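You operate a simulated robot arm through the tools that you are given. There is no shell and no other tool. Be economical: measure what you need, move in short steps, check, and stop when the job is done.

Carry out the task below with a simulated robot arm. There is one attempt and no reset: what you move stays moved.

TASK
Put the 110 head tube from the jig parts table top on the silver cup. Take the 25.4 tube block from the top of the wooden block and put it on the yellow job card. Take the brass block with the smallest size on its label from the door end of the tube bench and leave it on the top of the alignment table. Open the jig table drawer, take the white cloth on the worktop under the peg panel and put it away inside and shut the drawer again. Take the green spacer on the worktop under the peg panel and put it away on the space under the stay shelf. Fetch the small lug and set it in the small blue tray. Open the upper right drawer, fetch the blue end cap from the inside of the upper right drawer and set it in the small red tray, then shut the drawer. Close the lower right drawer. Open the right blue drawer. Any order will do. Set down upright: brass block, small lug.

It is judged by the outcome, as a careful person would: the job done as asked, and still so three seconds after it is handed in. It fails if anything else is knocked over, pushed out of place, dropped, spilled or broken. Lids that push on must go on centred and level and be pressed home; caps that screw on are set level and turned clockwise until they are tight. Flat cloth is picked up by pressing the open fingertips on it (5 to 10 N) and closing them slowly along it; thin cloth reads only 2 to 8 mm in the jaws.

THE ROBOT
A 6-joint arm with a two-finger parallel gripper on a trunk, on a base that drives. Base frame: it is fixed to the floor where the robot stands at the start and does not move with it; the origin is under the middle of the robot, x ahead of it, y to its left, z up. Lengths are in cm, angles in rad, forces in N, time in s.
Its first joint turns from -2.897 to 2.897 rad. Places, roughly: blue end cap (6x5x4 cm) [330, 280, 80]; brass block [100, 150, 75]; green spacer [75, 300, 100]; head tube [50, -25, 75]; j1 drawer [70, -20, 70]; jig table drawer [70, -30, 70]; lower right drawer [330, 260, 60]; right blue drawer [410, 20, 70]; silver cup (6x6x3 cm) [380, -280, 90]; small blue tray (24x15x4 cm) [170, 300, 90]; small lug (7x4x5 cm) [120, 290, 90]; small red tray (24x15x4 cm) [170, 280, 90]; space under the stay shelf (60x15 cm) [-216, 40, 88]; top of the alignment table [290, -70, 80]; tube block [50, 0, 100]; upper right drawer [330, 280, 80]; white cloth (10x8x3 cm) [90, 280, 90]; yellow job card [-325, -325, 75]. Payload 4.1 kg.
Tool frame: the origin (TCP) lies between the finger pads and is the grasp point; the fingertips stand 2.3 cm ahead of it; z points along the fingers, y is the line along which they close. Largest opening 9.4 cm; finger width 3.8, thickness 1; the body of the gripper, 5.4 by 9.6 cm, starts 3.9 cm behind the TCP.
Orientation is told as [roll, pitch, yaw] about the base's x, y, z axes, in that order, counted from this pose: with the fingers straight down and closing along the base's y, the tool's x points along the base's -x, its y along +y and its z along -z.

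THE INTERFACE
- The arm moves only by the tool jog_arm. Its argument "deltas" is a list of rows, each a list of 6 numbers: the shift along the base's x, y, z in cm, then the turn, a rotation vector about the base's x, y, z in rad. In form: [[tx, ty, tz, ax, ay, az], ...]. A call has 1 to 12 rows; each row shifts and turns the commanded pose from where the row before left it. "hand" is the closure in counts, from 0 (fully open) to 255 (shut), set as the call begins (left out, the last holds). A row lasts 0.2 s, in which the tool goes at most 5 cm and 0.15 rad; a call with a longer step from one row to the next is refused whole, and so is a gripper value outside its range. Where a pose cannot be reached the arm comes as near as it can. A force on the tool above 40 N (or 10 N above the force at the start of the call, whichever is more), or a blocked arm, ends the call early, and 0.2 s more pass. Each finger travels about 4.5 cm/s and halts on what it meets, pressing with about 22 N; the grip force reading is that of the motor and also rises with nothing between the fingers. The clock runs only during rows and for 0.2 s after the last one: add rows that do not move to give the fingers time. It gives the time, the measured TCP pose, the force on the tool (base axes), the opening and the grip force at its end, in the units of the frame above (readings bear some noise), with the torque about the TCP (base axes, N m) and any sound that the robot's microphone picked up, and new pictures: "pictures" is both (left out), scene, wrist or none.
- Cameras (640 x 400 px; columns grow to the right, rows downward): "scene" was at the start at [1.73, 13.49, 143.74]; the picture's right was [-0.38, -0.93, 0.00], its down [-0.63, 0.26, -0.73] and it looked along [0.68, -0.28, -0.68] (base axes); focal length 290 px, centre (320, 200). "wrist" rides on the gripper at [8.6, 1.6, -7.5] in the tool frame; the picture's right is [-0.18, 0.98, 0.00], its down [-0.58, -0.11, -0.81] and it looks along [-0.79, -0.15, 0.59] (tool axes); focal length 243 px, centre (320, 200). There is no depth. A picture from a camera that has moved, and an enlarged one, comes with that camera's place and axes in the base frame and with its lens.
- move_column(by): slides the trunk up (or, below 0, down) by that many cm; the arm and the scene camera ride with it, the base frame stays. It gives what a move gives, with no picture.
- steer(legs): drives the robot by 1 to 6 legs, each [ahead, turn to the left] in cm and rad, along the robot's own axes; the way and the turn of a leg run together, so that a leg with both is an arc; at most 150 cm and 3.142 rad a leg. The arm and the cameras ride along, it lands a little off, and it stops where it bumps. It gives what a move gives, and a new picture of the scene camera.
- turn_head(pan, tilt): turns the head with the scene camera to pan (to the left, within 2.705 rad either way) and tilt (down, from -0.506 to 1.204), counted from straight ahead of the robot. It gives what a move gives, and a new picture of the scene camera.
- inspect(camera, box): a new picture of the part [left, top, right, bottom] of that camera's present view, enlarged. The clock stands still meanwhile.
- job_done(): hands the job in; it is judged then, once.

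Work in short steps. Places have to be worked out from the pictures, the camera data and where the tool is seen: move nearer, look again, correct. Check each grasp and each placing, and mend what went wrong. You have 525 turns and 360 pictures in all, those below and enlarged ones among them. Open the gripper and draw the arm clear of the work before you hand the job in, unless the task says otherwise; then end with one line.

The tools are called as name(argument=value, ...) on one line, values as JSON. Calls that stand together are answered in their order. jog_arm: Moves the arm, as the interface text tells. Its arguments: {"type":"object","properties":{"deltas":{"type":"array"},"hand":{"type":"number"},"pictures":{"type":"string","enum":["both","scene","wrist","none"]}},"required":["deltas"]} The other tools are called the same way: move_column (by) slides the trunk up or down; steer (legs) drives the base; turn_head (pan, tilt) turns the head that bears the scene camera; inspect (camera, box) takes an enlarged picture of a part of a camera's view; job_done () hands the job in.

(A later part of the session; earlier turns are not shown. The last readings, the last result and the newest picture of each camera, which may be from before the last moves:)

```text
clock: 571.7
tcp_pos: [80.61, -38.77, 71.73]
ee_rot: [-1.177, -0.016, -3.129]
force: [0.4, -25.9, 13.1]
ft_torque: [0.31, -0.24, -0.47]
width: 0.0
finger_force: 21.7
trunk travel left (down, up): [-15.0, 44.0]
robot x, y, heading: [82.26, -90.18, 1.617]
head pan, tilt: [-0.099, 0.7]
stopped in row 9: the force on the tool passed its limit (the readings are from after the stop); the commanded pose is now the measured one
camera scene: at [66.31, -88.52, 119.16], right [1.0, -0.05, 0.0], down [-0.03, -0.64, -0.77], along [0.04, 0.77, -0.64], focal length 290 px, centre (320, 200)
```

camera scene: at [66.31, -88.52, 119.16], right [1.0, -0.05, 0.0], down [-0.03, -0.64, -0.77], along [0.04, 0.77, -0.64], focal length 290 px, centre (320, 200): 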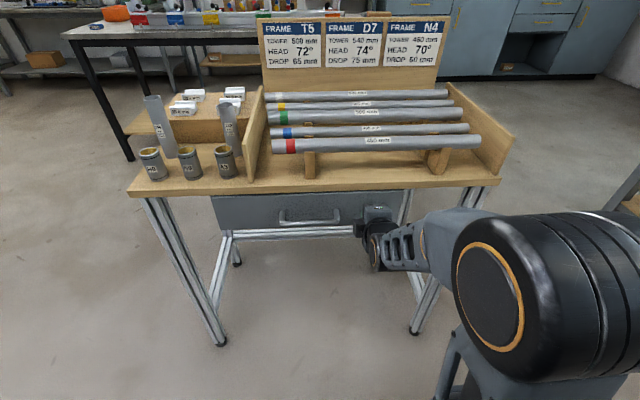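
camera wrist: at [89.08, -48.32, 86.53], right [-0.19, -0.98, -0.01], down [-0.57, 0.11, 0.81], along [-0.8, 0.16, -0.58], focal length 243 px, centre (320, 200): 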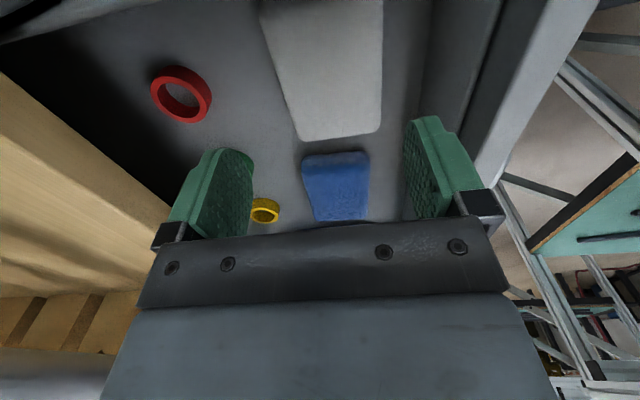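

Drawer shut (hard stop). Now I leave by the same arc and go around to the west side of the jig table for the 25.4 block.

steer(legs=[[-28, 0]])

move_column(by=40)

jog_arm(deltas=[[2, 0, 1, 0, 0, 0], [2, 0, 0, -0.13, 0, 0], [2, 0, 0, -0.13, 0, 0], [2, 0, 0, -0.13, 0, 0], [2, 0, 0, -0.13, 0, 0], [2, 0, 0, -0.13, 0, 0], [0, 0, 0, -0.13, 0, 0], [0, 0, 0, -0.13, 0, 0], [0, 0, 0, -0.13, 0, 0], [0, 0, 0, -0.13, 0, 0]], pictures="none")

steer(legs=[[40, -1.23], [66, 0], [0, 1.186], [122, 0]])

```text
clock: 573.7
tcp_pos: [82.02, -66.82, 71.64]
ee_rot: [-1.172, -0.011, -3.129]
force: [-0.6, -0.3, -0.3]
ft_torque: [-0.01, 0.0, -0.04]
width: 0.0
finger_force: 22.0
trunk travel left (down, up): [-15.0, 44.0]
robot x, y, heading: [83.69, -118.18, 1.613]
head pan, tilt: [-0.099, 0.7]
camera scene: at [67.57, -116.4, 119.13], right [1.0, -0.06, 0.0], down [-0.04, -0.64, -0.76], along [0.04, 0.76, -0.64], focal length 290 px, centre (320, 200)
```

scene: 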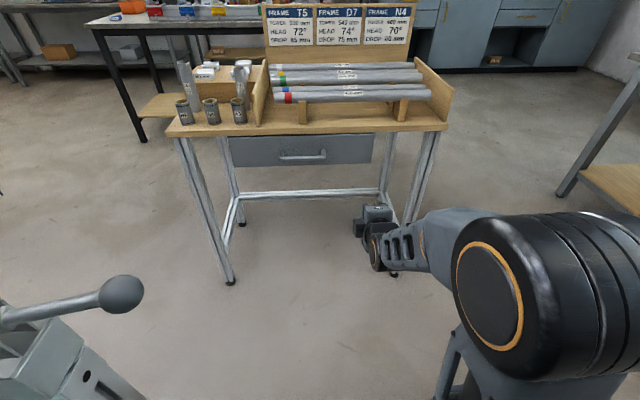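

```text
clock: 577.5
tcp_pos: [82.07, -66.77, 111.58]
ee_rot: [-1.173, -0.015, -3.13]
force: [-0.8, -0.6, 0.1]
ft_torque: [0.0, 0.0, -0.02]
width: 0.0
finger_force: 22.5
trunk travel left (down, up): [-55.0, 4.0]
robot x, y, heading: [83.38, -118.02, 1.612]
head pan, tilt: [-0.099, 0.7]
```

```text
clock: 579.7
tcp_pos: [92.25, -67.87, 110.25]
ee_rot: [-0.231, -0.156, -3.117]
force: [0.2, 0.2, 0.5]
ft_torque: [-0.01, 0.0, 0.0]
width: 0.01
finger_force: 22.2
out of reach, approached as far as the arm can: row 3, 4, 5, 9, 10
trunk travel left (down, up): [-55.0, 4.0]
robot x, y, heading: [83.62, -118.47, 1.613]
head pan, tilt: [-0.099, 0.7]
```

```text
clock: 595.2
tcp_pos: [173.14, 108.94, 110.37]
ee_rot: [-0.234, -0.155, -3.14]
force: [-0.7, 0.4, -0.9]
ft_torque: [-0.02, -0.01, 0.01]
width: 0.04
finger_force: 21.8
trunk travel left (down, up): [-55.0, 4.0]
robot x, y, heading: [163.09, 58.81, 1.593]
head pan, tilt: [-0.099, 0.7]
cut short: leg 1
camera scene: at [147.42, 61.07, 159.13], right [1.0, -0.08, 0.0], down [-0.05, -0.64, -0.76], along [0.06, 0.76, -0.64], focal length 290 px, centre (320, 200)
```

scene: 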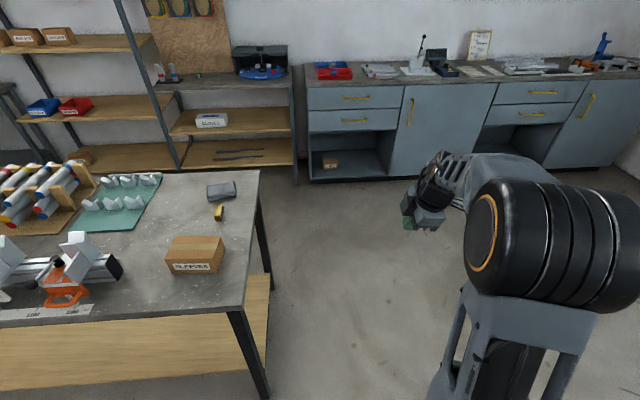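

Everything closed properly. Being here, I fetch the green spacer next.

steer(legs=[[0, -0.022], [80, 0], [80, 0], [0, 1.571], [82, 0], [0, -1.571]])

jog_arm(deltas=[[-1, -2, 0, -0.115, 0.075, 0], [-1, -2, 0, -0.115, 0.075, 0], [-1, -2, 0, 0, 0, 0]], hand=60, pictures="none")

turn_head(pan=0.0, tilt=0.8)

```text
clock: 615.3
tcp_pos: [96.01, 271.07, 110.32]
ee_rot: [-0.232, -0.154, 3.1]
force: [-0.1, 0.5, 0.3]
ft_torque: [-0.02, -0.01, -0.04]
width: 0.02
finger_force: 21.9
trunk travel left (down, up): [-55.0, 4.0]
robot x, y, heading: [83.88, 221.5, 1.547]
head pan, tilt: [-0.099, 0.7]
camera scene: at [68.22, 224.32, 159.13], right [0.99, -0.12, 0.0], down [-0.08, -0.64, -0.76], along [0.09, 0.76, -0.64], focal length 290 px, centre (320, 200)
```

scene: 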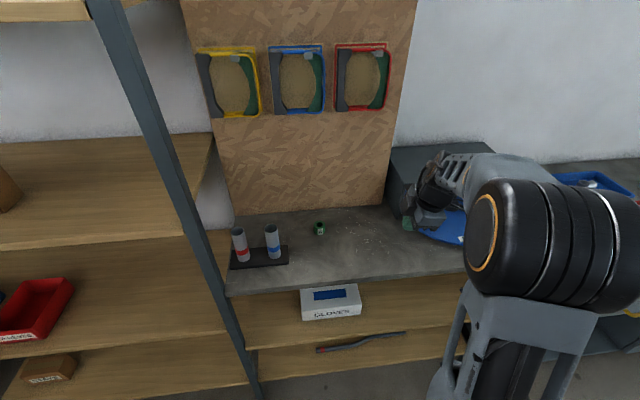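

```text
clock: 616.1
tcp_pos: [93.03, 265.15, 110.57]
ee_rot: [0.016, -0.289, 3.046]
force: [0.2, -0.5, -0.3]
ft_torque: [-0.02, -0.01, -0.02]
width: 6.89
finger_force: 0.1
trunk travel left (down, up): [-55.0, 4.0]
robot x, y, heading: [84.02, 221.58, 1.55]
head pan, tilt: [-0.099, 0.7]
```

```text
clock: 616.8
tcp_pos: [93.03, 265.2, 110.41]
ee_rot: [0.014, -0.29, 3.047]
force: [-1.1, 0.2, 0.3]
ft_torque: [0.03, 0.01, -0.01]
width: 7.21
finger_force: 0.1
trunk travel left (down, up): [-55.0, 4.0]
robot x, y, heading: [83.83, 221.63, 1.55]
head pan, tilt: [0.0, 0.799]
camera scene: at [67.35, 223.95, 158.31], right [1.0, -0.02, 0.0], down [-0.02, -0.72, -0.7], along [0.02, 0.7, -0.72], focal length 290 px, centre (320, 200)
```

scene: 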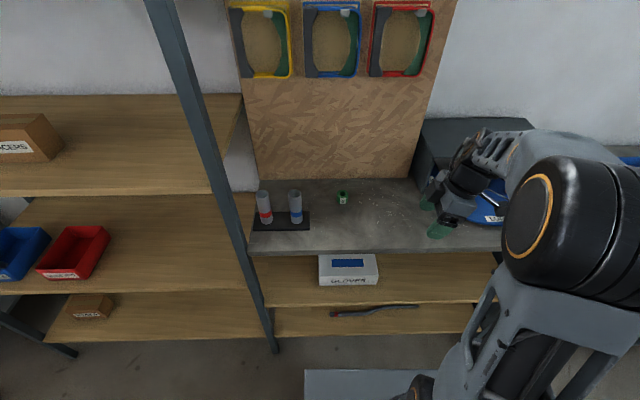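

steer(legs=[[7, 0]])

jog_arm(deltas=[[-1, 0, 0, 0, -0.145, 0], [-1, 0, 0, 0, -0.145, 0], [-1.5, 1, 0, 0, 0, -0.145], [-1.5, 1, 0, 0, 0, -0.145], [-1.5, 1, 0, 0, 0, -0.145], [-1.5, 1, 0, 0, 0, -0.145], [-1.5, 1, 0, 0, 0, -0.145], [-1.5, 1, 0, 0, 0, -0.145], [-1.5, 1, 0, 0, 0, -0.145], [-1.5, 1, 0, 0, 0, -0.145], [-1.5, 1, 0, 0, 0, -0.145], [-1.5, 1, 0, 0, 0, -0.145]], pictures="wrist")

```text
clock: 617.8
tcp_pos: [93.2, 272.38, 110.44]
ee_rot: [0.016, -0.289, 3.046]
force: [-0.1, 0.5, -0.9]
ft_torque: [-0.01, -0.02, 0.02]
width: 7.21
finger_force: 0.0
trunk travel left (down, up): [-55.0, 4.0]
robot x, y, heading: [83.9, 228.72, 1.548]
head pan, tilt: [0.0, 0.799]
camera scene: at [67.51, 231.11, 158.3], right [1.0, -0.02, 0.0], down [-0.02, -0.72, -0.7], along [0.01, 0.7, -0.72], focal length 290 px, centre (320, 200)
```

scene: 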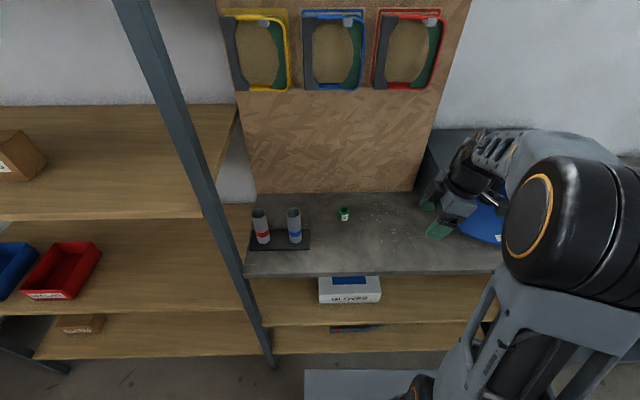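

```text
clock: 620.4
tcp_pos: [82.97, 279.01, 102.17]
ee_rot: [0.109, -0.327, 1.59]
force: [0.5, 0.7, 0.0]
ft_torque: [-0.02, -0.02, 0.01]
width: 7.17
finger_force: 0.1
out of reach, approached as far as the arm can: row 1, 2, 7, 8, 9, 10, 11, 12
trunk travel left (down, up): [-55.0, 4.0]
robot x, y, heading: [83.96, 228.31, 1.55]
head pan, tilt: [0.0, 0.799]
camera wrist: at [82.5, 268.32, 106.58], right [-0.98, 0.12, 0.16], down [0.19, 0.3, 0.93], along [0.06, 0.95, -0.32], focal length 243 px, centre (320, 200)
```

wrist: 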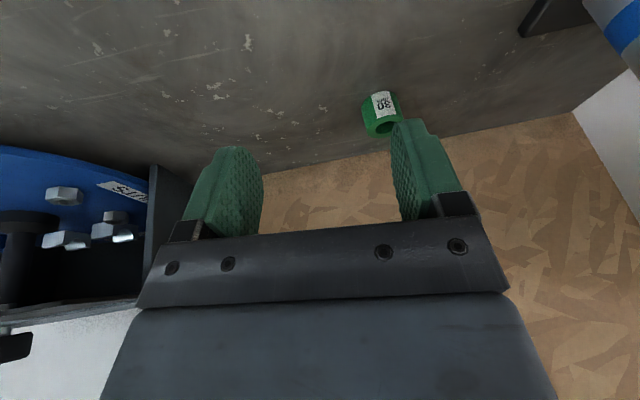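

jog_arm(deltas=[[0, 0, 0, -0.11, -0.036, 0], [0, 0, 0, -0.11, -0.036, 0], [0, 0, 0, -0.11, -0.036, 0], [0, 0, 0, 0, 0, 0]], pictures="wrist")

```text
clock: 621.4
tcp_pos: [84.51, 277.53, 99.15]
ee_rot: [0.144, -0.143, 1.607]
force: [0.0, 0.1, 0.0]
ft_torque: [-0.01, -0.03, 0.01]
width: 7.18
finger_force: 0.0
out of reach, approached as far as the arm can: row 1, 2, 3
trunk travel left (down, up): [-55.0, 4.0]
robot x, y, heading: [84.16, 228.64, 1.548]
head pan, tilt: [0.0, 0.799]
camera wrist: at [84.43, 267.64, 105.39], right [-0.98, 0.13, 0.17], down [0.21, 0.47, 0.86], along [0.03, 0.87, -0.49], focal length 243 px, centre (320, 200)
```

wrist: 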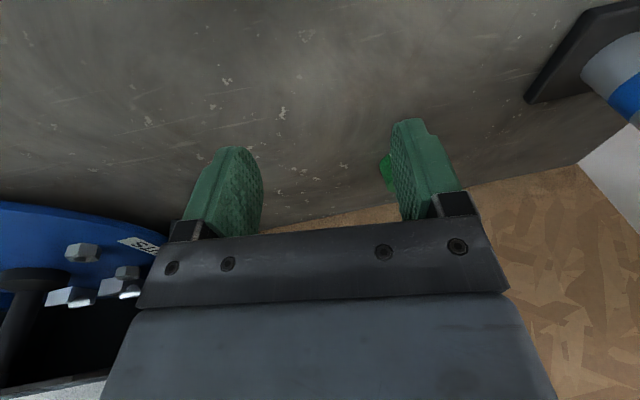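

The arm is near a joint limit. I pull in, rise, then straighten.

jog_arm(deltas=[[0, -3, 3, 0, 0, 0], [0, -3, 3, 0, 0, 0], [0, -3, 3, 0, 0, 0], [0, 0, 0, 0, 0, 0], [0, 0, 0, -0.1, 0, 0], [0, 0, 0, 0, 0, 0]], pictures="none")

```text
clock: 622.8
tcp_pos: [84.94, 267.69, 105.53]
ee_rot: [0.196, -0.063, 1.602]
force: [-0.7, 0.1, -0.7]
ft_torque: [0.02, 0.03, 0.0]
width: 7.18
finger_force: 0.2
out of reach, approached as far as the arm can: row 2, 3, 5
trunk travel left (down, up): [-55.0, 4.0]
robot x, y, heading: [83.87, 228.41, 1.555]
head pan, tilt: [0.0, 0.799]
```

jog_arm(deltas=[[0, 0, 0, 0, -0.1, 0], [0, 0, 0, 0, 0, 0]], pictures="none")

jog_arm(deltas=[[-1, -2, 0, 0, 0, 0], [0, 0, 0, 0, 0, 0]], pictures="scene")

```text
clock: 623.4
tcp_pos: [84.92, 267.71, 105.44]
ee_rot: [0.195, -0.063, 1.602]
force: [0.5, 0.5, 0.2]
ft_torque: [-0.02, -0.06, 0.03]
width: 7.16
finger_force: 0.0
out of reach, approached as far as the arm can: row 1
trunk travel left (down, up): [-55.0, 4.0]
robot x, y, heading: [83.87, 228.64, 1.548]
head pan, tilt: [0.0, 0.799]
```

```text
clock: 624.0
tcp_pos: [83.82, 265.85, 105.3]
ee_rot: [0.195, -0.062, 1.602]
force: [-0.9, -0.9, 0.1]
ft_torque: [-0.01, -0.01, 0.0]
width: 7.2
finger_force: 0.1
trunk travel left (down, up): [-55.0, 4.0]
robot x, y, heading: [83.94, 228.77, 1.55]
head pan, tilt: [0.0, 0.799]
camera scene: at [67.49, 230.98, 158.3], right [1.0, -0.02, 0.0], down [-0.02, -0.72, -0.7], along [0.01, 0.7, -0.72], focal length 290 px, centre (320, 200)
```

scene: 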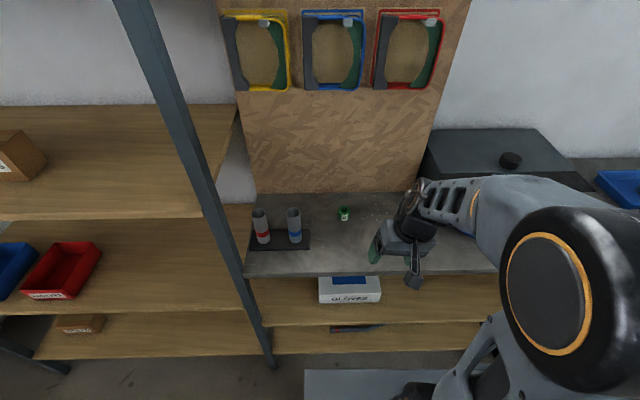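

jog_arm(deltas=[[0, 0, 0, 0, 0.1, 0], [0, 0, 0, 0, 0.1, 0], [0, 0, 0, 0, 0, 0]], pictures="none")

```text
clock: 624.8
tcp_pos: [83.88, 265.94, 105.32]
ee_rot: [0.396, -0.068, 1.588]
force: [0.0, -0.2, 0.5]
ft_torque: [-0.02, 0.02, -0.01]
width: 7.19
finger_force: 0.0
trunk travel left (down, up): [-55.0, 4.0]
robot x, y, heading: [84.33, 228.6, 1.544]
head pan, tilt: [0.0, 0.799]
```

I undo that, go back to the earlier yaw where straightening works, then straighten.

jog_arm(deltas=[[0, 0, 0, 0, -0.1, 0], [0, 0, 0, 0, -0.1, 0], [0, 0, 0, 0, 0, 0.145], [0, 0, 0, 0, 0, 0.145], [0, 0, 0, 0, 0, 0.145], [0, 0, 0, 0, 0, 0.145], [0, 0, 0, 0, 0, 0.145], [0, 0, 0, 0, 0, 0.145], [0, 0, 0, 0, 0, 0.145], [0, 0, 0, 0, 0, 0.145], [0, 0, 0, 0, 0, 0.145], [0, 0, 0, 0, 0, 0.145]], pictures="none")

```text
clock: 627.4
tcp_pos: [77.14, 263.31, 96.65]
ee_rot: [0.203, -0.143, 3.04]
force: [-0.2, -0.3, -0.1]
ft_torque: [-0.05, 0.01, -0.06]
width: 7.2
finger_force: 0.0
out of reach, approached as far as the arm can: row 5, 6, 7, 8, 9, 10, 11, 12
trunk travel left (down, up): [-55.0, 4.0]
robot x, y, heading: [84.32, 228.64, 1.549]
head pan, tilt: [0.0, 0.799]
```

jog_arm(deltas=[[0, 2, 3, 0, 0, 0], [0, 2, 3, 0, 0, 0], [0, 2, 3, 0, 0, 0], [0, 2, 3, 0, 0, 0], [0, 2, 0, 0, 0, 0], [0, 0, 0, 0, 0, 0]], pictures="none")

```text
clock: 628.8
tcp_pos: [72.4, 270.49, 103.72]
ee_rot: [0.214, -0.181, 3.027]
force: [0.1, 0.3, 0.1]
ft_torque: [-0.02, -0.03, 0.0]
width: 7.19
finger_force: 0.1
out of reach, approached as far as the arm can: row 1, 2, 3, 4, 5
trunk travel left (down, up): [-55.0, 4.0]
robot x, y, heading: [84.33, 228.32, 1.549]
head pan, tilt: [0.0, 0.799]
```

jog_arm(deltas=[[0, 0, 0, 0.1, -0.09, 0], [0, 0, 0, 0.1, -0.09, 0], [0, 0, 0, 0, 0, 0]], pictures="none")

```text
clock: 629.6
tcp_pos: [71.57, 268.93, 100.26]
ee_rot: [0.061, -0.173, 3.042]
force: [0.5, -0.2, 0.0]
ft_torque: [0.02, -0.05, -0.02]
width: 7.2
finger_force: 0.1
out of reach, approached as far as the arm can: row 1, 2
trunk travel left (down, up): [-55.0, 4.0]
robot x, y, heading: [84.15, 228.47, 1.551]
head pan, tilt: [0.0, 0.799]
```

I re-form the wrist by going horizontal and coming back down with sideways motion, as worked before.

jog_arm(deltas=[[1, 1, 1, 0.14, 0, 0], [1, 1, 1, 0.14, 0, 0], [1, 1, 1, 0.14, 0, 0], [1, 1, 1, 0.14, 0, 0], [1, 1, 1, 0.14, 0, 0], [1, 1, 1, 0.14, 0, 0], [1, 1, 1, 0.14, 0, 0], [0, 0, 0, 0, 0, 0]], pictures="scene")

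```text
clock: 631.4
tcp_pos: [75.93, 273.94, 105.42]
ee_rot: [-0.699, -0.235, -3.057]
force: [-0.4, 0.4, -0.4]
ft_torque: [-0.01, 0.02, 0.05]
width: 7.19
finger_force: 0.0
out of reach, approached as far as the arm can: row 5, 6, 7
trunk travel left (down, up): [-55.0, 4.0]
robot x, y, heading: [84.1, 228.91, 1.555]
head pan, tilt: [0.0, 0.799]
camera scene: at [67.5, 231.0, 158.3], right [1.0, -0.02, 0.0], down [-0.02, -0.72, -0.7], along [0.01, 0.7, -0.72], focal length 290 px, centre (320, 200)
```

scene: 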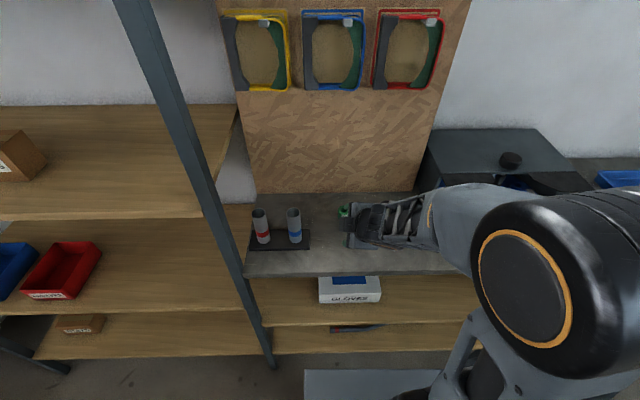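

jog_arm(deltas=[[3, 0, 1, 0, 0, 0], [3, 0, 1, -0.1, 0, 0], [3, 0, 1, -0.12, -0.05, 0], [3, 0, 1, -0.12, -0.05, 0], [3, 0, 0, -0.12, -0.05, 0], [3, 0, 0, -0.12, -0.05, 0], [0, 0, 0, -0.12, -0.03, 0], [0, 0, 0, 0, 0, 0]], pictures="none")

```text
clock: 633.2
tcp_pos: [93.32, 272.49, 105.96]
ee_rot: [-0.175, -0.148, 3.139]
force: [1.1, 0.9, 0.0]
ft_torque: [0.0, -0.01, 0.0]
width: 7.18
finger_force: 0.0
out of reach, approached as far as the arm can: row 5, 6, 7
trunk travel left (down, up): [-55.0, 4.0]
robot x, y, heading: [84.26, 228.8, 1.554]
head pan, tilt: [0.0, 0.799]
```

jog_arm(deltas=[[0, 2, -2, 0, 0, 0], [0, 2, -2, 0, 0, 0], [0, 2, -1, -0.09, -0.075, 0], [0, 1, 0, -0.09, -0.075, 0], [0, 0, 0, 0, 0, 0]], pictures="none")

```text
clock: 634.4
tcp_pos: [93.62, 276.89, 100.52]
ee_rot: [-0.149, -0.141, 3.14]
force: [0.3, 0.1, 0.1]
ft_torque: [0.02, 0.01, 0.0]
width: 7.18
finger_force: 0.0
out of reach, approached as far as the arm can: row 3, 4
trunk travel left (down, up): [-55.0, 4.0]
robot x, y, heading: [84.35, 228.5, 1.55]
head pan, tilt: [0.0, 0.799]
```

jog_arm(deltas=[[0, 0, 1, 0, 0, -0.15], [0, 0, 1, 0, 0, -0.15], [0, 0, 1, 0, 0, -0.15], [0, 0, 1, 0, 0, -0.15], [0, 0, 0, 0, 0, -0.15], [0, 0, 0, 0, 0, -0.15], [0, 0, 0, 0, 0, 0]], pictures="none")

```text
clock: 636.0
tcp_pos: [96.03, 273.63, 99.08]
ee_rot: [-0.14, -0.227, 2.25]
force: [0.6, 0.6, -1.1]
ft_torque: [0.03, 0.0, -0.02]
width: 7.18
finger_force: 0.1
out of reach, approached as far as the arm can: row 1, 2, 3, 4, 5, 6
trunk travel left (down, up): [-55.0, 4.0]
robot x, y, heading: [83.95, 228.61, 1.552]
head pan, tilt: [0.0, 0.799]
```

jog_arm(deltas=[[-3, 3, 0, 0, 0, 0], [-3, 3, 0, 0, 0, 0], [-3, 3, 0, 0, 0, 0], [0, 0, 0, 0, 0, 0]], pictures="both")

```text
clock: 637.0
tcp_pos: [90.05, 279.04, 94.55]
ee_rot: [-0.129, -0.243, 2.254]
force: [0.1, -0.5, -0.6]
ft_torque: [-0.04, 0.07, 0.0]
width: 7.2
finger_force: 0.1
out of reach, approached as far as the arm can: row 1, 2, 3
trunk travel left (down, up): [-55.0, 4.0]
robot x, y, heading: [84.4, 228.63, 1.548]
head pan, tilt: [0.0, 0.799]
camera scene: at [67.51, 231.02, 158.3], right [1.0, -0.02, 0.0], down [-0.02, -0.72, -0.7], along [0.01, 0.7, -0.72], focal length 290 px, centre (320, 200)
camera wrist: at [94.54, 269.44, 99.39], right [-0.89, -0.45, -0.08], down [-0.23, 0.29, 0.93], along [-0.4, 0.84, -0.36], focal length 243 px, centre (320, 200)
```

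scene: 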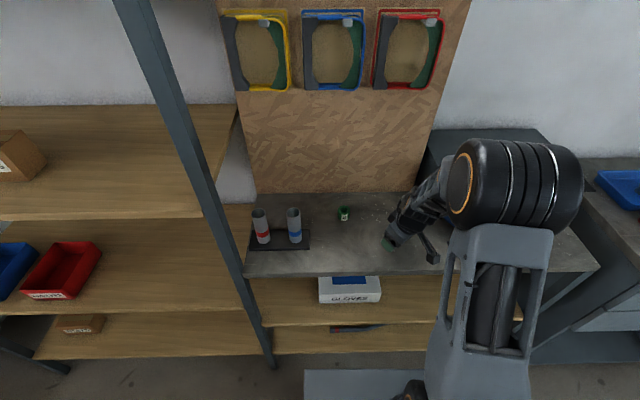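
wrist: 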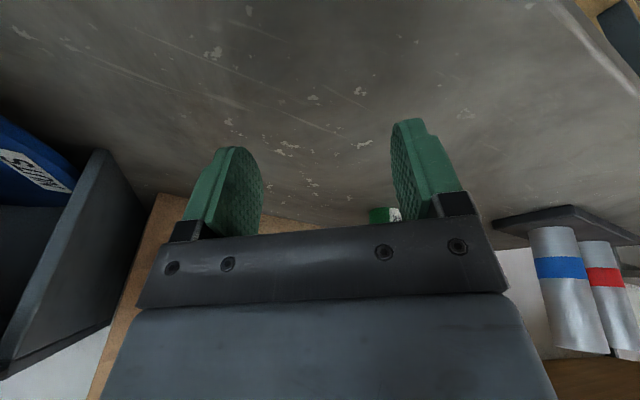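

The commanded pose may have drifted above reach. I lower the command gradually and watch the tilt.

jog_arm(deltas=[[0, 0, -2, 0, 0, 0], [0, 0, 0, 0, 0, 0]], pictures="none")

```text
clock: 637.4
tcp_pos: [90.03, 278.85, 93.16]
ee_rot: [-0.127, -0.245, 2.257]
force: [1.3, -5.0, 10.6]
ft_torque: [-0.54, 0.24, 0.22]
width: 7.22
finger_force: 0.2
trunk travel left (down, up): [-55.0, 4.0]
robot x, y, heading: [83.94, 228.7, 1.555]
head pan, tilt: [0.0, 0.799]
stopped in row 2: the force on the tool passed its limit (the readings are from after the stop); the commanded pose is now the measured one
```

jog_arm(deltas=[[0, -1, 2, 0, 0, 0], [0, -1, 2, 0, 0, 0], [0, -1, 2, 0, 0, 0], [0, 0, 0, 0, 0, 0]], pictures="none")

jog_arm(deltas=[[0, 0, 0, 0.1, 0, 0], [0, 0, 0, 0.1, 0, 0], [0, 0, 2, 0, 0, 0], [0, 0, 2, 0, 0, 0], [0, 0, 2, 0, 0, 0], [0, 0, 0, 0, 0, 0]], pictures="none")

```text
clock: 638.4
tcp_pos: [90.19, 275.96, 99.13]
ee_rot: [-0.124, -0.254, 2.258]
force: [0.2, 0.0, -0.1]
ft_torque: [-0.01, 0.01, -0.01]
width: 7.19
finger_force: 0.1
trunk travel left (down, up): [-55.0, 4.0]
robot x, y, heading: [83.99, 228.76, 1.549]
head pan, tilt: [0.0, 0.799]
```

```text
clock: 639.8
tcp_pos: [90.09, 276.09, 105.2]
ee_rot: [-0.265, -0.395, 2.299]
force: [0.6, 0.0, -0.6]
ft_torque: [0.02, 0.0, 0.05]
width: 7.18
finger_force: 0.1
trunk travel left (down, up): [-55.0, 4.0]
robot x, y, heading: [84.05, 228.63, 1.549]
head pan, tilt: [0.0, 0.799]
```

jog_arm(deltas=[[0, 0, 0, -0.12, 0, 0], [0, 0, 0, -0.12, 0, 0], [0, 0, 0, -0.12, 0, 0], [0, 0, 0, -0.1, 0, 0], [0, 0, 0, 0, 0, 0]], pictures="none")

```text
clock: 641.0
tcp_pos: [91.06, 273.52, 99.79]
ee_rot: [0.088, -0.162, 2.224]
force: [-0.3, -0.1, -0.5]
ft_torque: [0.02, -0.05, -0.01]
width: 7.2
finger_force: 0.1
out of reach, approached as far as the arm can: row 1, 2, 3, 4
trunk travel left (down, up): [-55.0, 4.0]
robot x, y, heading: [84.24, 228.44, 1.553]
head pan, tilt: [0.0, 0.799]
```

The wrist seems in a flipped branch. I turn the robot east into free space to re-form it safely.

jog_arm(deltas=[[0, -2, 2, 0.1, 0, 0], [0, -2, 2, 0.1, 0, 0], [0, 0, 2, 0.1, 0, 0], [0, 0, 0, 0, 0, 0]], pictures="none")

steer(legs=[[-6, 0], [0, -1.55]])

```text
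clock: 642.0
tcp_pos: [91.15, 269.41, 105.81]
ee_rot: [-0.11, -0.398, 2.28]
force: [-0.1, -0.5, 0.1]
ft_torque: [0.03, -0.04, 0.02]
width: 7.21
finger_force: 0.0
trunk travel left (down, up): [-55.0, 4.0]
robot x, y, heading: [83.7, 228.78, 1.553]
head pan, tilt: [0.0, 0.799]
```

```text
clock: 646.7
tcp_pos: [124.85, 216.76, 105.79]
ee_rot: [-0.109, -0.396, 0.738]
force: [0.5, 1.0, 0.8]
ft_torque: [-0.03, 0.0, 0.01]
width: 7.17
finger_force: 0.0
trunk travel left (down, up): [-55.0, 4.0]
robot x, y, heading: [83.91, 222.38, 0.008]
head pan, tilt: [0.0, 0.799]
camera scene: at [85.89, 239.2, 158.31], right [0.01, -1.0, 0.0], down [-0.72, -0.01, -0.7], along [0.7, 0.01, -0.72], focal length 290 px, centre (320, 200)
```

scene: 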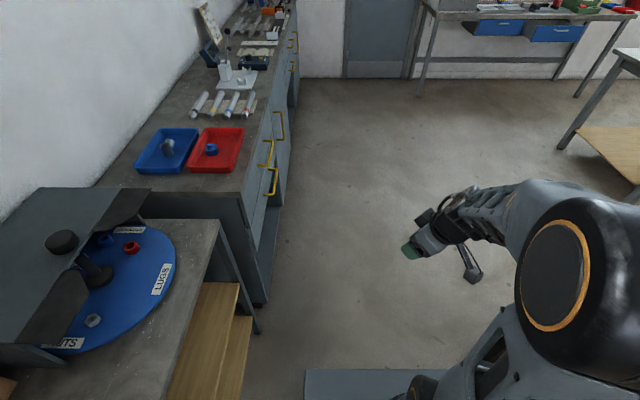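

jog_arm(deltas=[[1.5, 1, 0, 0, -0.14, 0], [1.5, 1, 0, 0, -0.14, 0], [1.5, 1, 0, 0, -0.14, 0], [1, 2, 0, 0, -0.14, 0], [1, 3, 0, 0, -0.14, 0], [1, 3, 0, 0, -0.1, 0.1], [0, 3, 0, 0, 0, 0.14], [0, 3, 0, 0, 0, 0.14], [0, 2, 0, 0, 0, 0.14], [0, 2, 0, 0, 0, 0.14], [0, 0, 0, 0, 0, 0.14]], pictures="scene")

```text
clock: 649.1
tcp_pos: [132.38, 237.76, 105.75]
ee_rot: [-0.943, -0.857, 2.063]
force: [0.1, -0.5, 0.3]
ft_torque: [0.0, -0.02, -0.03]
width: 7.19
finger_force: 0.1
trunk travel left (down, up): [-55.0, 4.0]
robot x, y, heading: [83.83, 222.36, 0.009]
head pan, tilt: [0.0, 0.799]
camera scene: at [85.91, 239.21, 158.3], right [0.01, -1.0, 0.0], down [-0.72, -0.01, -0.7], along [0.7, 0.01, -0.72], focal length 290 px, centre (320, 200)
```

scene: 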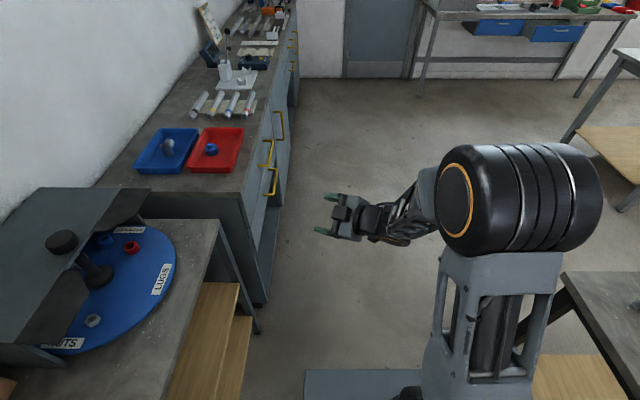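

jog_arm(deltas=[[0, -3, 0, -0.117, 0.076, 0], [0, -3, 0, -0.117, 0.076, 0], [0, -3, 0, -0.117, 0.076, 0], [0, -3, 0, -0.117, 0.076, 0], [0, -2, 0, -0.117, 0.076, 0], [0, -2, 0, -0.117, 0.076, 0], [0, -1, 0, -0.117, 0.076, 0], [0, 0, 0, -0.117, 0.076, 0], [0, 0, 0, -0.047, 0.03, 0], [0, 0, 0, 0, 0, 0]], pictures="scene")

```text
clock: 651.3
tcp_pos: [132.23, 220.63, 105.26]
ee_rot: [-0.127, -0.182, 1.618]
force: [-0.1, 0.2, 0.0]
ft_torque: [0.03, -0.01, -0.01]
width: 7.18
finger_force: 0.0
out of reach, approached as far as the arm can: row 7, 8, 9
trunk travel left (down, up): [-55.0, 4.0]
robot x, y, heading: [83.75, 222.26, 0.005]
head pan, tilt: [0.0, 0.799]
camera scene: at [85.9, 239.21, 158.3], right [0.01, -1.0, 0.0], down [-0.72, -0.01, -0.7], along [0.7, 0.01, -0.72], focal length 290 px, centre (320, 200)
```

scene: 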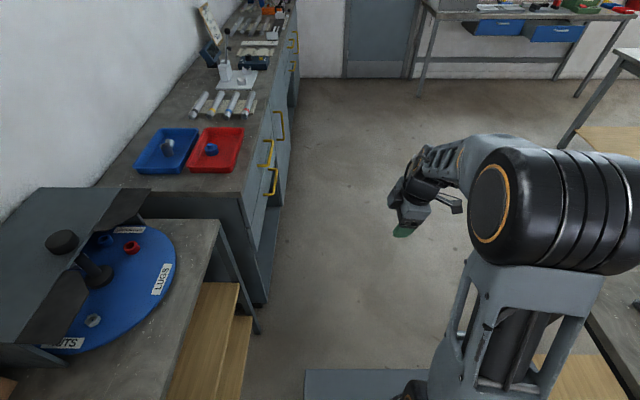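

I think the forearm roll is at its limit (flipped by going through straight). I raise the tool past horizontal first, then will swing it down on the right side.

jog_arm(deltas=[[0, 1, -2, 0, -0.145, 0], [0, 1, -2, 0, -0.145, 0], [0, 1, -2, 0, -0.145, 0], [0, 1, -2, 0, -0.145, 0], [0, 1, -2, 0, -0.145, 0], [0, 1, -2, 0, -0.145, 0], [0, 1, -2, 0, -0.145, 0], [0, 1, -2, 0, -0.145, 0], [0, 1, -2, 0, -0.145, 0], [0, 1, -2, 0, -0.145, 0], [0, 1, 0, 0, -0.145, 0]], pictures="scene")

```text
clock: 653.7
tcp_pos: [132.33, 231.66, 85.23]
ee_rot: [-1.718, 0.05, 1.754]
force: [-0.6, -0.5, 0.5]
ft_torque: [0.04, -0.01, -0.01]
width: 7.19
finger_force: 0.1
trunk travel left (down, up): [-55.0, 4.0]
robot x, y, heading: [84.04, 222.8, 0.01]
head pan, tilt: [0.0, 0.799]
camera scene: at [85.91, 239.23, 158.31], right [0.01, -1.0, 0.0], down [-0.72, -0.01, -0.7], along [0.7, 0.01, -0.72], focal length 290 px, centre (320, 200)
```

scene: 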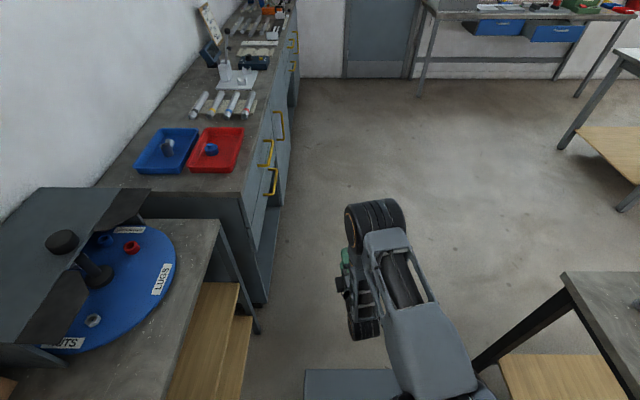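

Now the tool is above the forearm axis. I swing it to the right, then down.

jog_arm(deltas=[[0, 0, 0.5, 0, 0, -0.148], [0, 0, 0.5, 0, 0, -0.148], [0, 0, 0.5, 0, 0, -0.148], [0, 0, 0.5, 0, 0, -0.148], [0, 0, 0.5, 0, 0, -0.148], [0, 0, 0.5, 0, 0, -0.148], [0, 0, 1, 0.0957, 0.109, 0], [0, 0, 1, 0.0957, 0.109, 0], [0, 0, 1, 0.0957, 0.109, 0], [0, 0, 1, 0.0957, 0.109, 0], [0, 0, 1, 0.0957, 0.109, 0], [0, 0, 1, 0.0957, 0.109, 0]], pictures="none")

jog_arm(deltas=[[0, 0, 2, 0.0957, 0.109, 0], [0, 0, 2, 0.0957, 0.109, 0], [0, 0, 2, 0.0957, 0.109, 0], [0, 0, 2, 0.0957, 0.109, 0], [0, 0, 1, 0.0957, 0.109, 0], [0, 0, 1, 0.0957, 0.109, 0], [0, 0, 0, 0, 0, 0]], pictures="scene")

```text
clock: 656.3
tcp_pos: [132.11, 231.54, 94.1]
ee_rot: [-0.841, 0.022, 0.901]
force: [-0.9, 0.7, -0.1]
ft_torque: [0.0, 0.02, -0.01]
width: 7.19
finger_force: 0.0
trunk travel left (down, up): [-55.0, 4.0]
robot x, y, heading: [83.78, 222.31, 0.006]
head pan, tilt: [0.0, 0.799]
```

```text
clock: 657.9
tcp_pos: [125.68, 234.67, 93.87]
ee_rot: [-0.278, -0.025, 0.885]
force: [-0.5, 0.6, -0.1]
ft_torque: [-0.02, -0.02, -0.02]
width: 7.18
finger_force: 0.1
out of reach, approached as far as the arm can: row 3, 4, 5, 6
trunk travel left (down, up): [-55.0, 4.0]
robot x, y, heading: [83.99, 222.78, 0.01]
head pan, tilt: [0.0, 0.799]
camera scene: at [85.89, 239.22, 158.3], right [0.01, -1.0, 0.0], down [-0.72, -0.01, -0.7], along [0.7, 0.01, -0.72], focal length 290 px, centre (320, 200)
```

scene: 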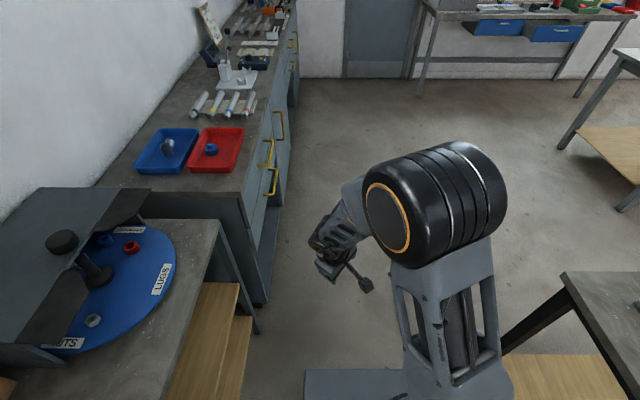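

Not that side. I reverse to above the axis and swing down on the left side instead.

jog_arm(deltas=[[0.5, 0, -1, -0.0957, -0.109, 0], [0.5, 0, -1, -0.0957, -0.109, 0], [0.5, 0, -1, -0.0957, -0.109, 0], [0.5, 0, -1, -0.0957, -0.109, 0], [0.5, 0, -1, -0.0957, -0.109, 0], [0.5, 0, -1, -0.0957, -0.109, 0], [0.5, 0, -1, -0.0957, -0.109, 0], [0.5, 0, -1, -0.0957, -0.109, 0], [0.5, 0, -0.5, -0.0957, -0.109, 0], [0.5, 0, -0.5, -0.0957, -0.109, 0], [0, 0, 0, 0, 0, 0]], pictures="none")

jog_arm(deltas=[[0, 0, 0, 0, 0, 0.148], [0, 0, 0, 0, 0, 0.148], [0, 0, 0, 0, 0, 0.148], [0, 0, 0, 0, 0, 0.148], [0, 0, 0, 0, 0, 0.148], [0, 0, 0, 0, 0, 0.148], [0, 0, 0, 0, 0, 0.148], [0, 0, 0, 0, 0, 0.148], [0, 0, 0, 0, 0, 0.148], [0, 0, 0, 0, 0, 0.148], [0, 0, 0, 0, 0, 0.148], [0, 0, 0, 0, 0, 0.148]], pictures="scene")

```text
clock: 660.3
tcp_pos: [130.6, 234.9, 84.78]
ee_rot: [-1.73, 0.031, 0.881]
force: [-0.2, 0.0, 0.0]
ft_torque: [0.02, -0.02, 0.02]
width: 7.22
finger_force: 0.0
trunk travel left (down, up): [-55.0, 4.0]
robot x, y, heading: [84.06, 222.77, 0.006]
head pan, tilt: [0.0, 0.799]
```

```text
clock: 662.9
tcp_pos: [130.54, 234.8, 84.81]
ee_rot: [-1.725, 0.03, 2.659]
force: [0.6, 0.1, -0.3]
ft_torque: [-0.04, -0.02, -0.02]
width: 7.18
finger_force: 0.0
trunk travel left (down, up): [-55.0, 4.0]
robot x, y, heading: [84.01, 222.76, 0.008]
head pan, tilt: [0.0, 0.799]
camera scene: at [85.9, 239.21, 158.3], right [0.01, -1.0, 0.0], down [-0.72, -0.01, -0.7], along [0.7, 0.01, -0.72], focal length 290 px, centre (320, 200)
```

scene: 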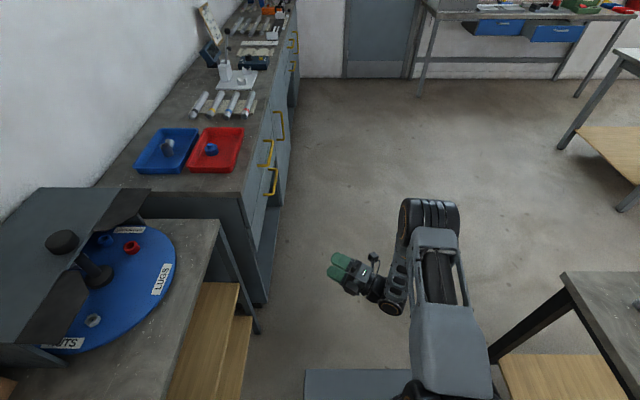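

jog_arm(deltas=[[0, 0, 1, -0.127, 0.067, 0], [0, 0, 1, -0.127, 0.067, 0], [0, 0, 1, -0.127, 0.067, 0], [0, 0, 1, -0.127, 0.067, 0], [0, 0, 1, -0.127, 0.067, 0], [0, 0, 1, -0.127, 0.067, 0], [0, 0, 2, -0.127, 0.067, 0], [0, 0, 2, -0.127, 0.067, 0], [0, 0, 2, -0.127, 0.067, 0], [0, 0, 2, -0.127, 0.067, 0], [0, 0, 2, -0.127, 0.067, 0], [0, 0, 2, -0.12, 0.06, 0]], pictures="scene")

```text
clock: 665.5
tcp_pos: [130.54, 234.69, 99.81]
ee_rot: [-0.206, -0.002, 2.687]
force: [0.2, 0.5, -0.4]
ft_torque: [-0.02, -0.01, 0.01]
width: 7.19
finger_force: 0.0
out of reach, approached as far as the arm can: row 11, 12
trunk travel left (down, up): [-55.0, 4.0]
robot x, y, heading: [83.62, 222.66, 0.007]
head pan, tilt: [0.0, 0.799]
camera scene: at [85.89, 239.23, 158.3], right [0.01, -1.0, 0.0], down [-0.72, -0.01, -0.7], along [0.7, 0.01, -0.72], focal length 290 px, centre (320, 200)
```

scene: 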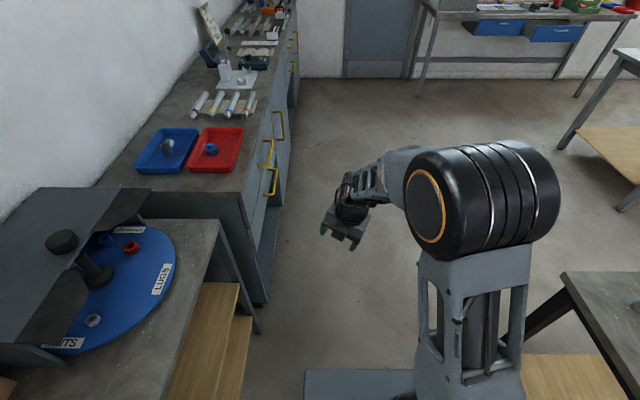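

jog_arm(deltas=[[0, -1, 0, 0, 0, -0.145], [0, -1, 0, 0, 0, -0.145], [0, -1, 0, 0, 0, -0.145], [0, -1, 0, 0, 0, -0.145], [0, -1, 0, 0, 0, -0.145], [0, -1, 0, 0, 0, -0.145], [0, -1, 0, 0, 0, -0.145], [0, -1, 0, 0, 0, -0.145], [0, 0, 0, -0.1, 0.05, 0], [0, 0, 0, -0.09, 0.04, 0], [0, 0, 0, 0, 0, 0]], pictures="none")

```text
clock: 667.9
tcp_pos: [126.38, 221.09, 91.9]
ee_rot: [-0.222, -0.043, 1.536]
force: [-0.7, 0.6, 0.1]
ft_torque: [-0.01, -0.03, 0.02]
width: 7.2
finger_force: 0.1
out of reach, approached as far as the arm can: row 2, 3, 4, 5, 6, 7, 8, 9, 10
trunk travel left (down, up): [-55.0, 4.0]
robot x, y, heading: [83.92, 222.59, 0.007]
head pan, tilt: [0.0, 0.799]
```

jog_arm(deltas=[[1, 0.5, 1, 0, 0, 0.145], [1, 0.5, 1, 0, 0, 0.145], [1, 0.5, 1, 0, 0, 0.145], [1, 0.5, 1, 0, 0, 0.145], [0, 0, 1, 0, 0, 0.145], [0, 0, 1, 0, 0, 0.145], [0, 0, 1, 0, 0, 0.145], [0, 0, 1, 0, 0, 0.145], [0, 0, 0, 0, 0, 0.145], [0, 0, 0, 0, 0, 0.145], [0, 0, 0, 0, 0, 0.145]], pictures="none")

```text
clock: 670.3
tcp_pos: [130.36, 223.21, 99.86]
ee_rot: [-0.221, -0.043, 3.133]
force: [0.7, -0.2, -0.6]
ft_torque: [-0.02, 0.0, -0.02]
width: 7.2
finger_force: 0.0
trunk travel left (down, up): [-55.0, 4.0]
robot x, y, heading: [83.74, 222.23, 0.01]
head pan, tilt: [0.0, 0.799]
```

jog_arm(deltas=[[0, 0, 0, -0.11, -0.02, 0], [0, 0, 0, -0.11, -0.02, 0], [0, 0, 0, 0, 0, 0]], pictures="none")

```text
clock: 671.1
tcp_pos: [129.79, 223.23, 98.9]
ee_rot: [-0.198, -0.023, 3.127]
force: [0.0, 0.0, -0.2]
ft_torque: [-0.04, -0.03, -0.01]
width: 7.18
finger_force: 0.0
out of reach, approached as far as the arm can: row 1, 2
trunk travel left (down, up): [-55.0, 4.0]
robot x, y, heading: [83.68, 222.62, 0.008]
head pan, tilt: [0.0, 0.799]
```

jog_arm(deltas=[[2, 0, -2, 0, 0, 0], [2, 0, -2, 0, 0, 0], [2, 0, -2, 0, 0, 0], [2, 0, -2, 0, 0, 0], [2, 0, 0, -0.1, 0, 0], [0, 0, 0, -0.1, -0.02, 0], [0, 0, 0, 0, 0, 0]], pictures="scene")

```text
clock: 672.7
tcp_pos: [137.88, 223.61, 90.34]
ee_rot: [-0.181, -0.011, 3.124]
force: [0.1, 0.9, 0.4]
ft_torque: [0.02, 0.01, 0.01]
width: 7.2
finger_force: 0.0
out of reach, approached as far as the arm can: row 5, 6
trunk travel left (down, up): [-55.0, 4.0]
robot x, y, heading: [84.01, 222.46, 0.011]
head pan, tilt: [0.0, 0.799]
camera scene: at [85.9, 239.21, 158.3], right [0.01, -1.0, 0.0], down [-0.72, -0.01, -0.7], along [0.7, 0.01, -0.72], focal length 290 px, centre (320, 200)
```

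scene: 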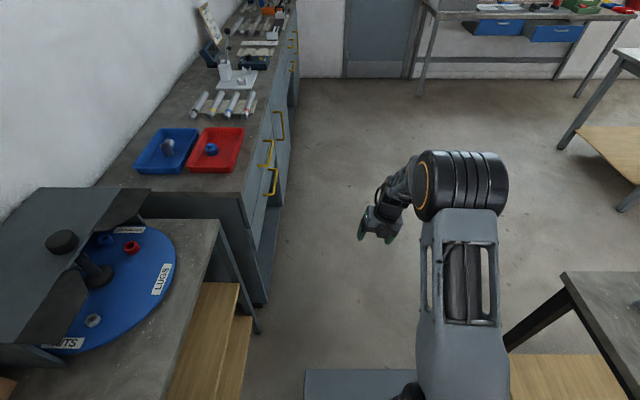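

I now believe this left-down pose is the flipped one. I reverse it: swing left-up, yaw forward, then pitch straight down in-plane.

jog_arm(deltas=[[0, 0, 0, 0.14, 0, 0], [0, 0, 0, 0.14, 0, 0], [0, 0, 0, 0.14, 0, 0], [0, 0, 0, 0.14, 0, 0], [0, 0, 0, 0.14, 0, 0], [0, 0, 0, 0.14, 0, 0], [0, 0, 0, 0.14, 0, 0], [0, 0, 0, 0.14, 0, 0], [0, 0, 0, 0.14, 0, 0], [0, 0, -1, 0.14, 0, 0], [0, 0, -1, 0.14, 0, 0], [0, 0, -1, 0.14, 0, 0]], pictures="none")

jog_arm(deltas=[[0, 0, 0, 0, 0, -0.148], [0, 0, 0, 0, 0, -0.148], [0, 0, 0, 0, 0, -0.148], [0, 0, 0, 0, 0, -0.148], [0, 0, 0, 0, 0, -0.148], [0, 0, 0, 0, 0, -0.148], [0, 0, 0, 0, 0, -0.148], [0, 0, 0, 0, 0, -0.148], [0, 0, 0, 0, 0, -0.148], [0, 0, 0, 0, 0, -0.148], [0, 0, 0, 0, 0, -0.08], [0, 0, 0, 0, 0, 0]], pictures="none")

```text
clock: 675.3
tcp_pos: [138.16, 223.69, 87.35]
ee_rot: [-1.865, -0.016, -3.129]
force: [-0.2, -0.3, 0.2]
ft_torque: [0.0, 0.01, 0.03]
width: 7.17
finger_force: 0.0
trunk travel left (down, up): [-55.0, 4.0]
robot x, y, heading: [83.8, 222.31, 0.004]
head pan, tilt: [0.0, 0.799]
```

```text
clock: 677.9
tcp_pos: [138.03, 223.65, 87.34]
ee_rot: [-1.862, -0.016, 1.594]
force: [0.3, -0.3, -0.4]
ft_torque: [-0.01, -0.01, -0.03]
width: 7.18
finger_force: 0.1
trunk travel left (down, up): [-55.0, 4.0]
robot x, y, heading: [83.81, 222.48, 0.01]
head pan, tilt: [0.0, 0.799]
```

jog_arm(deltas=[[0, 0, 0, 0, 0.145, 0], [0, 0, 0, 0, 0.145, 0], [0, 0, 0, 0, 0.145, 0], [0, 0, 0, 0, 0.145, 0], [0, 0, 0, 0, 0.145, 0], [0, 0, 0, 0, 0.145, 0], [0, 0, 0, 0, 0.145, 0], [0, 0, 0, 0, 0.145, 0], [0, 0, 0, 0, 0.145, 0], [0, 0, 0, 0, 0.145, 0], [0, 0, 0, 0, 0.145, 0], [0, 0, 0, 0, 0.145, 0]], pictures="none")

jog_arm(deltas=[[0, 0, 0, 0, 0.12, 0], [0, 0, 0, 0, 0, 0]], pictures="scene")

```text
clock: 680.5
tcp_pos: [138.13, 223.61, 87.42]
ee_rot: [-0.12, -0.022, 1.55]
force: [0.6, 0.7, -0.1]
ft_torque: [0.0, 0.0, 0.03]
width: 7.2
finger_force: 0.1
trunk travel left (down, up): [-55.0, 4.0]
robot x, y, heading: [83.65, 222.26, 0.01]
head pan, tilt: [0.0, 0.799]
```

```text
clock: 681.1
tcp_pos: [138.32, 223.66, 87.36]
ee_rot: [0.0, -0.015, 1.548]
force: [0.3, 0.2, 0.6]
ft_torque: [-0.01, 0.0, -0.02]
width: 7.18
finger_force: 0.0
trunk travel left (down, up): [-55.0, 4.0]
robot x, y, heading: [83.83, 222.98, 0.011]
head pan, tilt: [0.0, 0.799]
camera scene: at [85.92, 239.21, 158.3], right [0.01, -1.0, 0.0], down [-0.72, -0.01, -0.7], along [0.7, 0.01, -0.72], focal length 290 px, centre (320, 200)
```

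scene: 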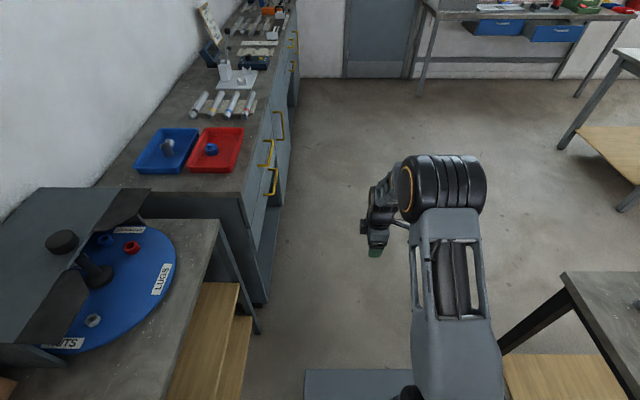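

Vertical again. I raise and test the normal carry height.

jog_arm(deltas=[[-1, 0, 4, 0, 0, 0], [-1, 0, 4, 0, 0, 0], [-1, 0, 4, 0, 0, 0], [-1, 0, 4, 0, 0, 0], [-1, 0, 4, 0, 0, 0], [0, 0, 3, 0, 0, 0], [0, 0, 0, 0, 0, 0]], pictures="none")

```text
clock: 682.7
tcp_pos: [133.0, 223.47, 110.28]
ee_rot: [-0.003, -0.016, 1.548]
force: [0.0, 0.4, 0.3]
ft_torque: [0.04, -0.02, 0.02]
width: 7.22
finger_force: 0.0
trunk travel left (down, up): [-55.0, 4.0]
robot x, y, heading: [84.0, 222.77, 0.013]
head pan, tilt: [0.0, 0.799]
```

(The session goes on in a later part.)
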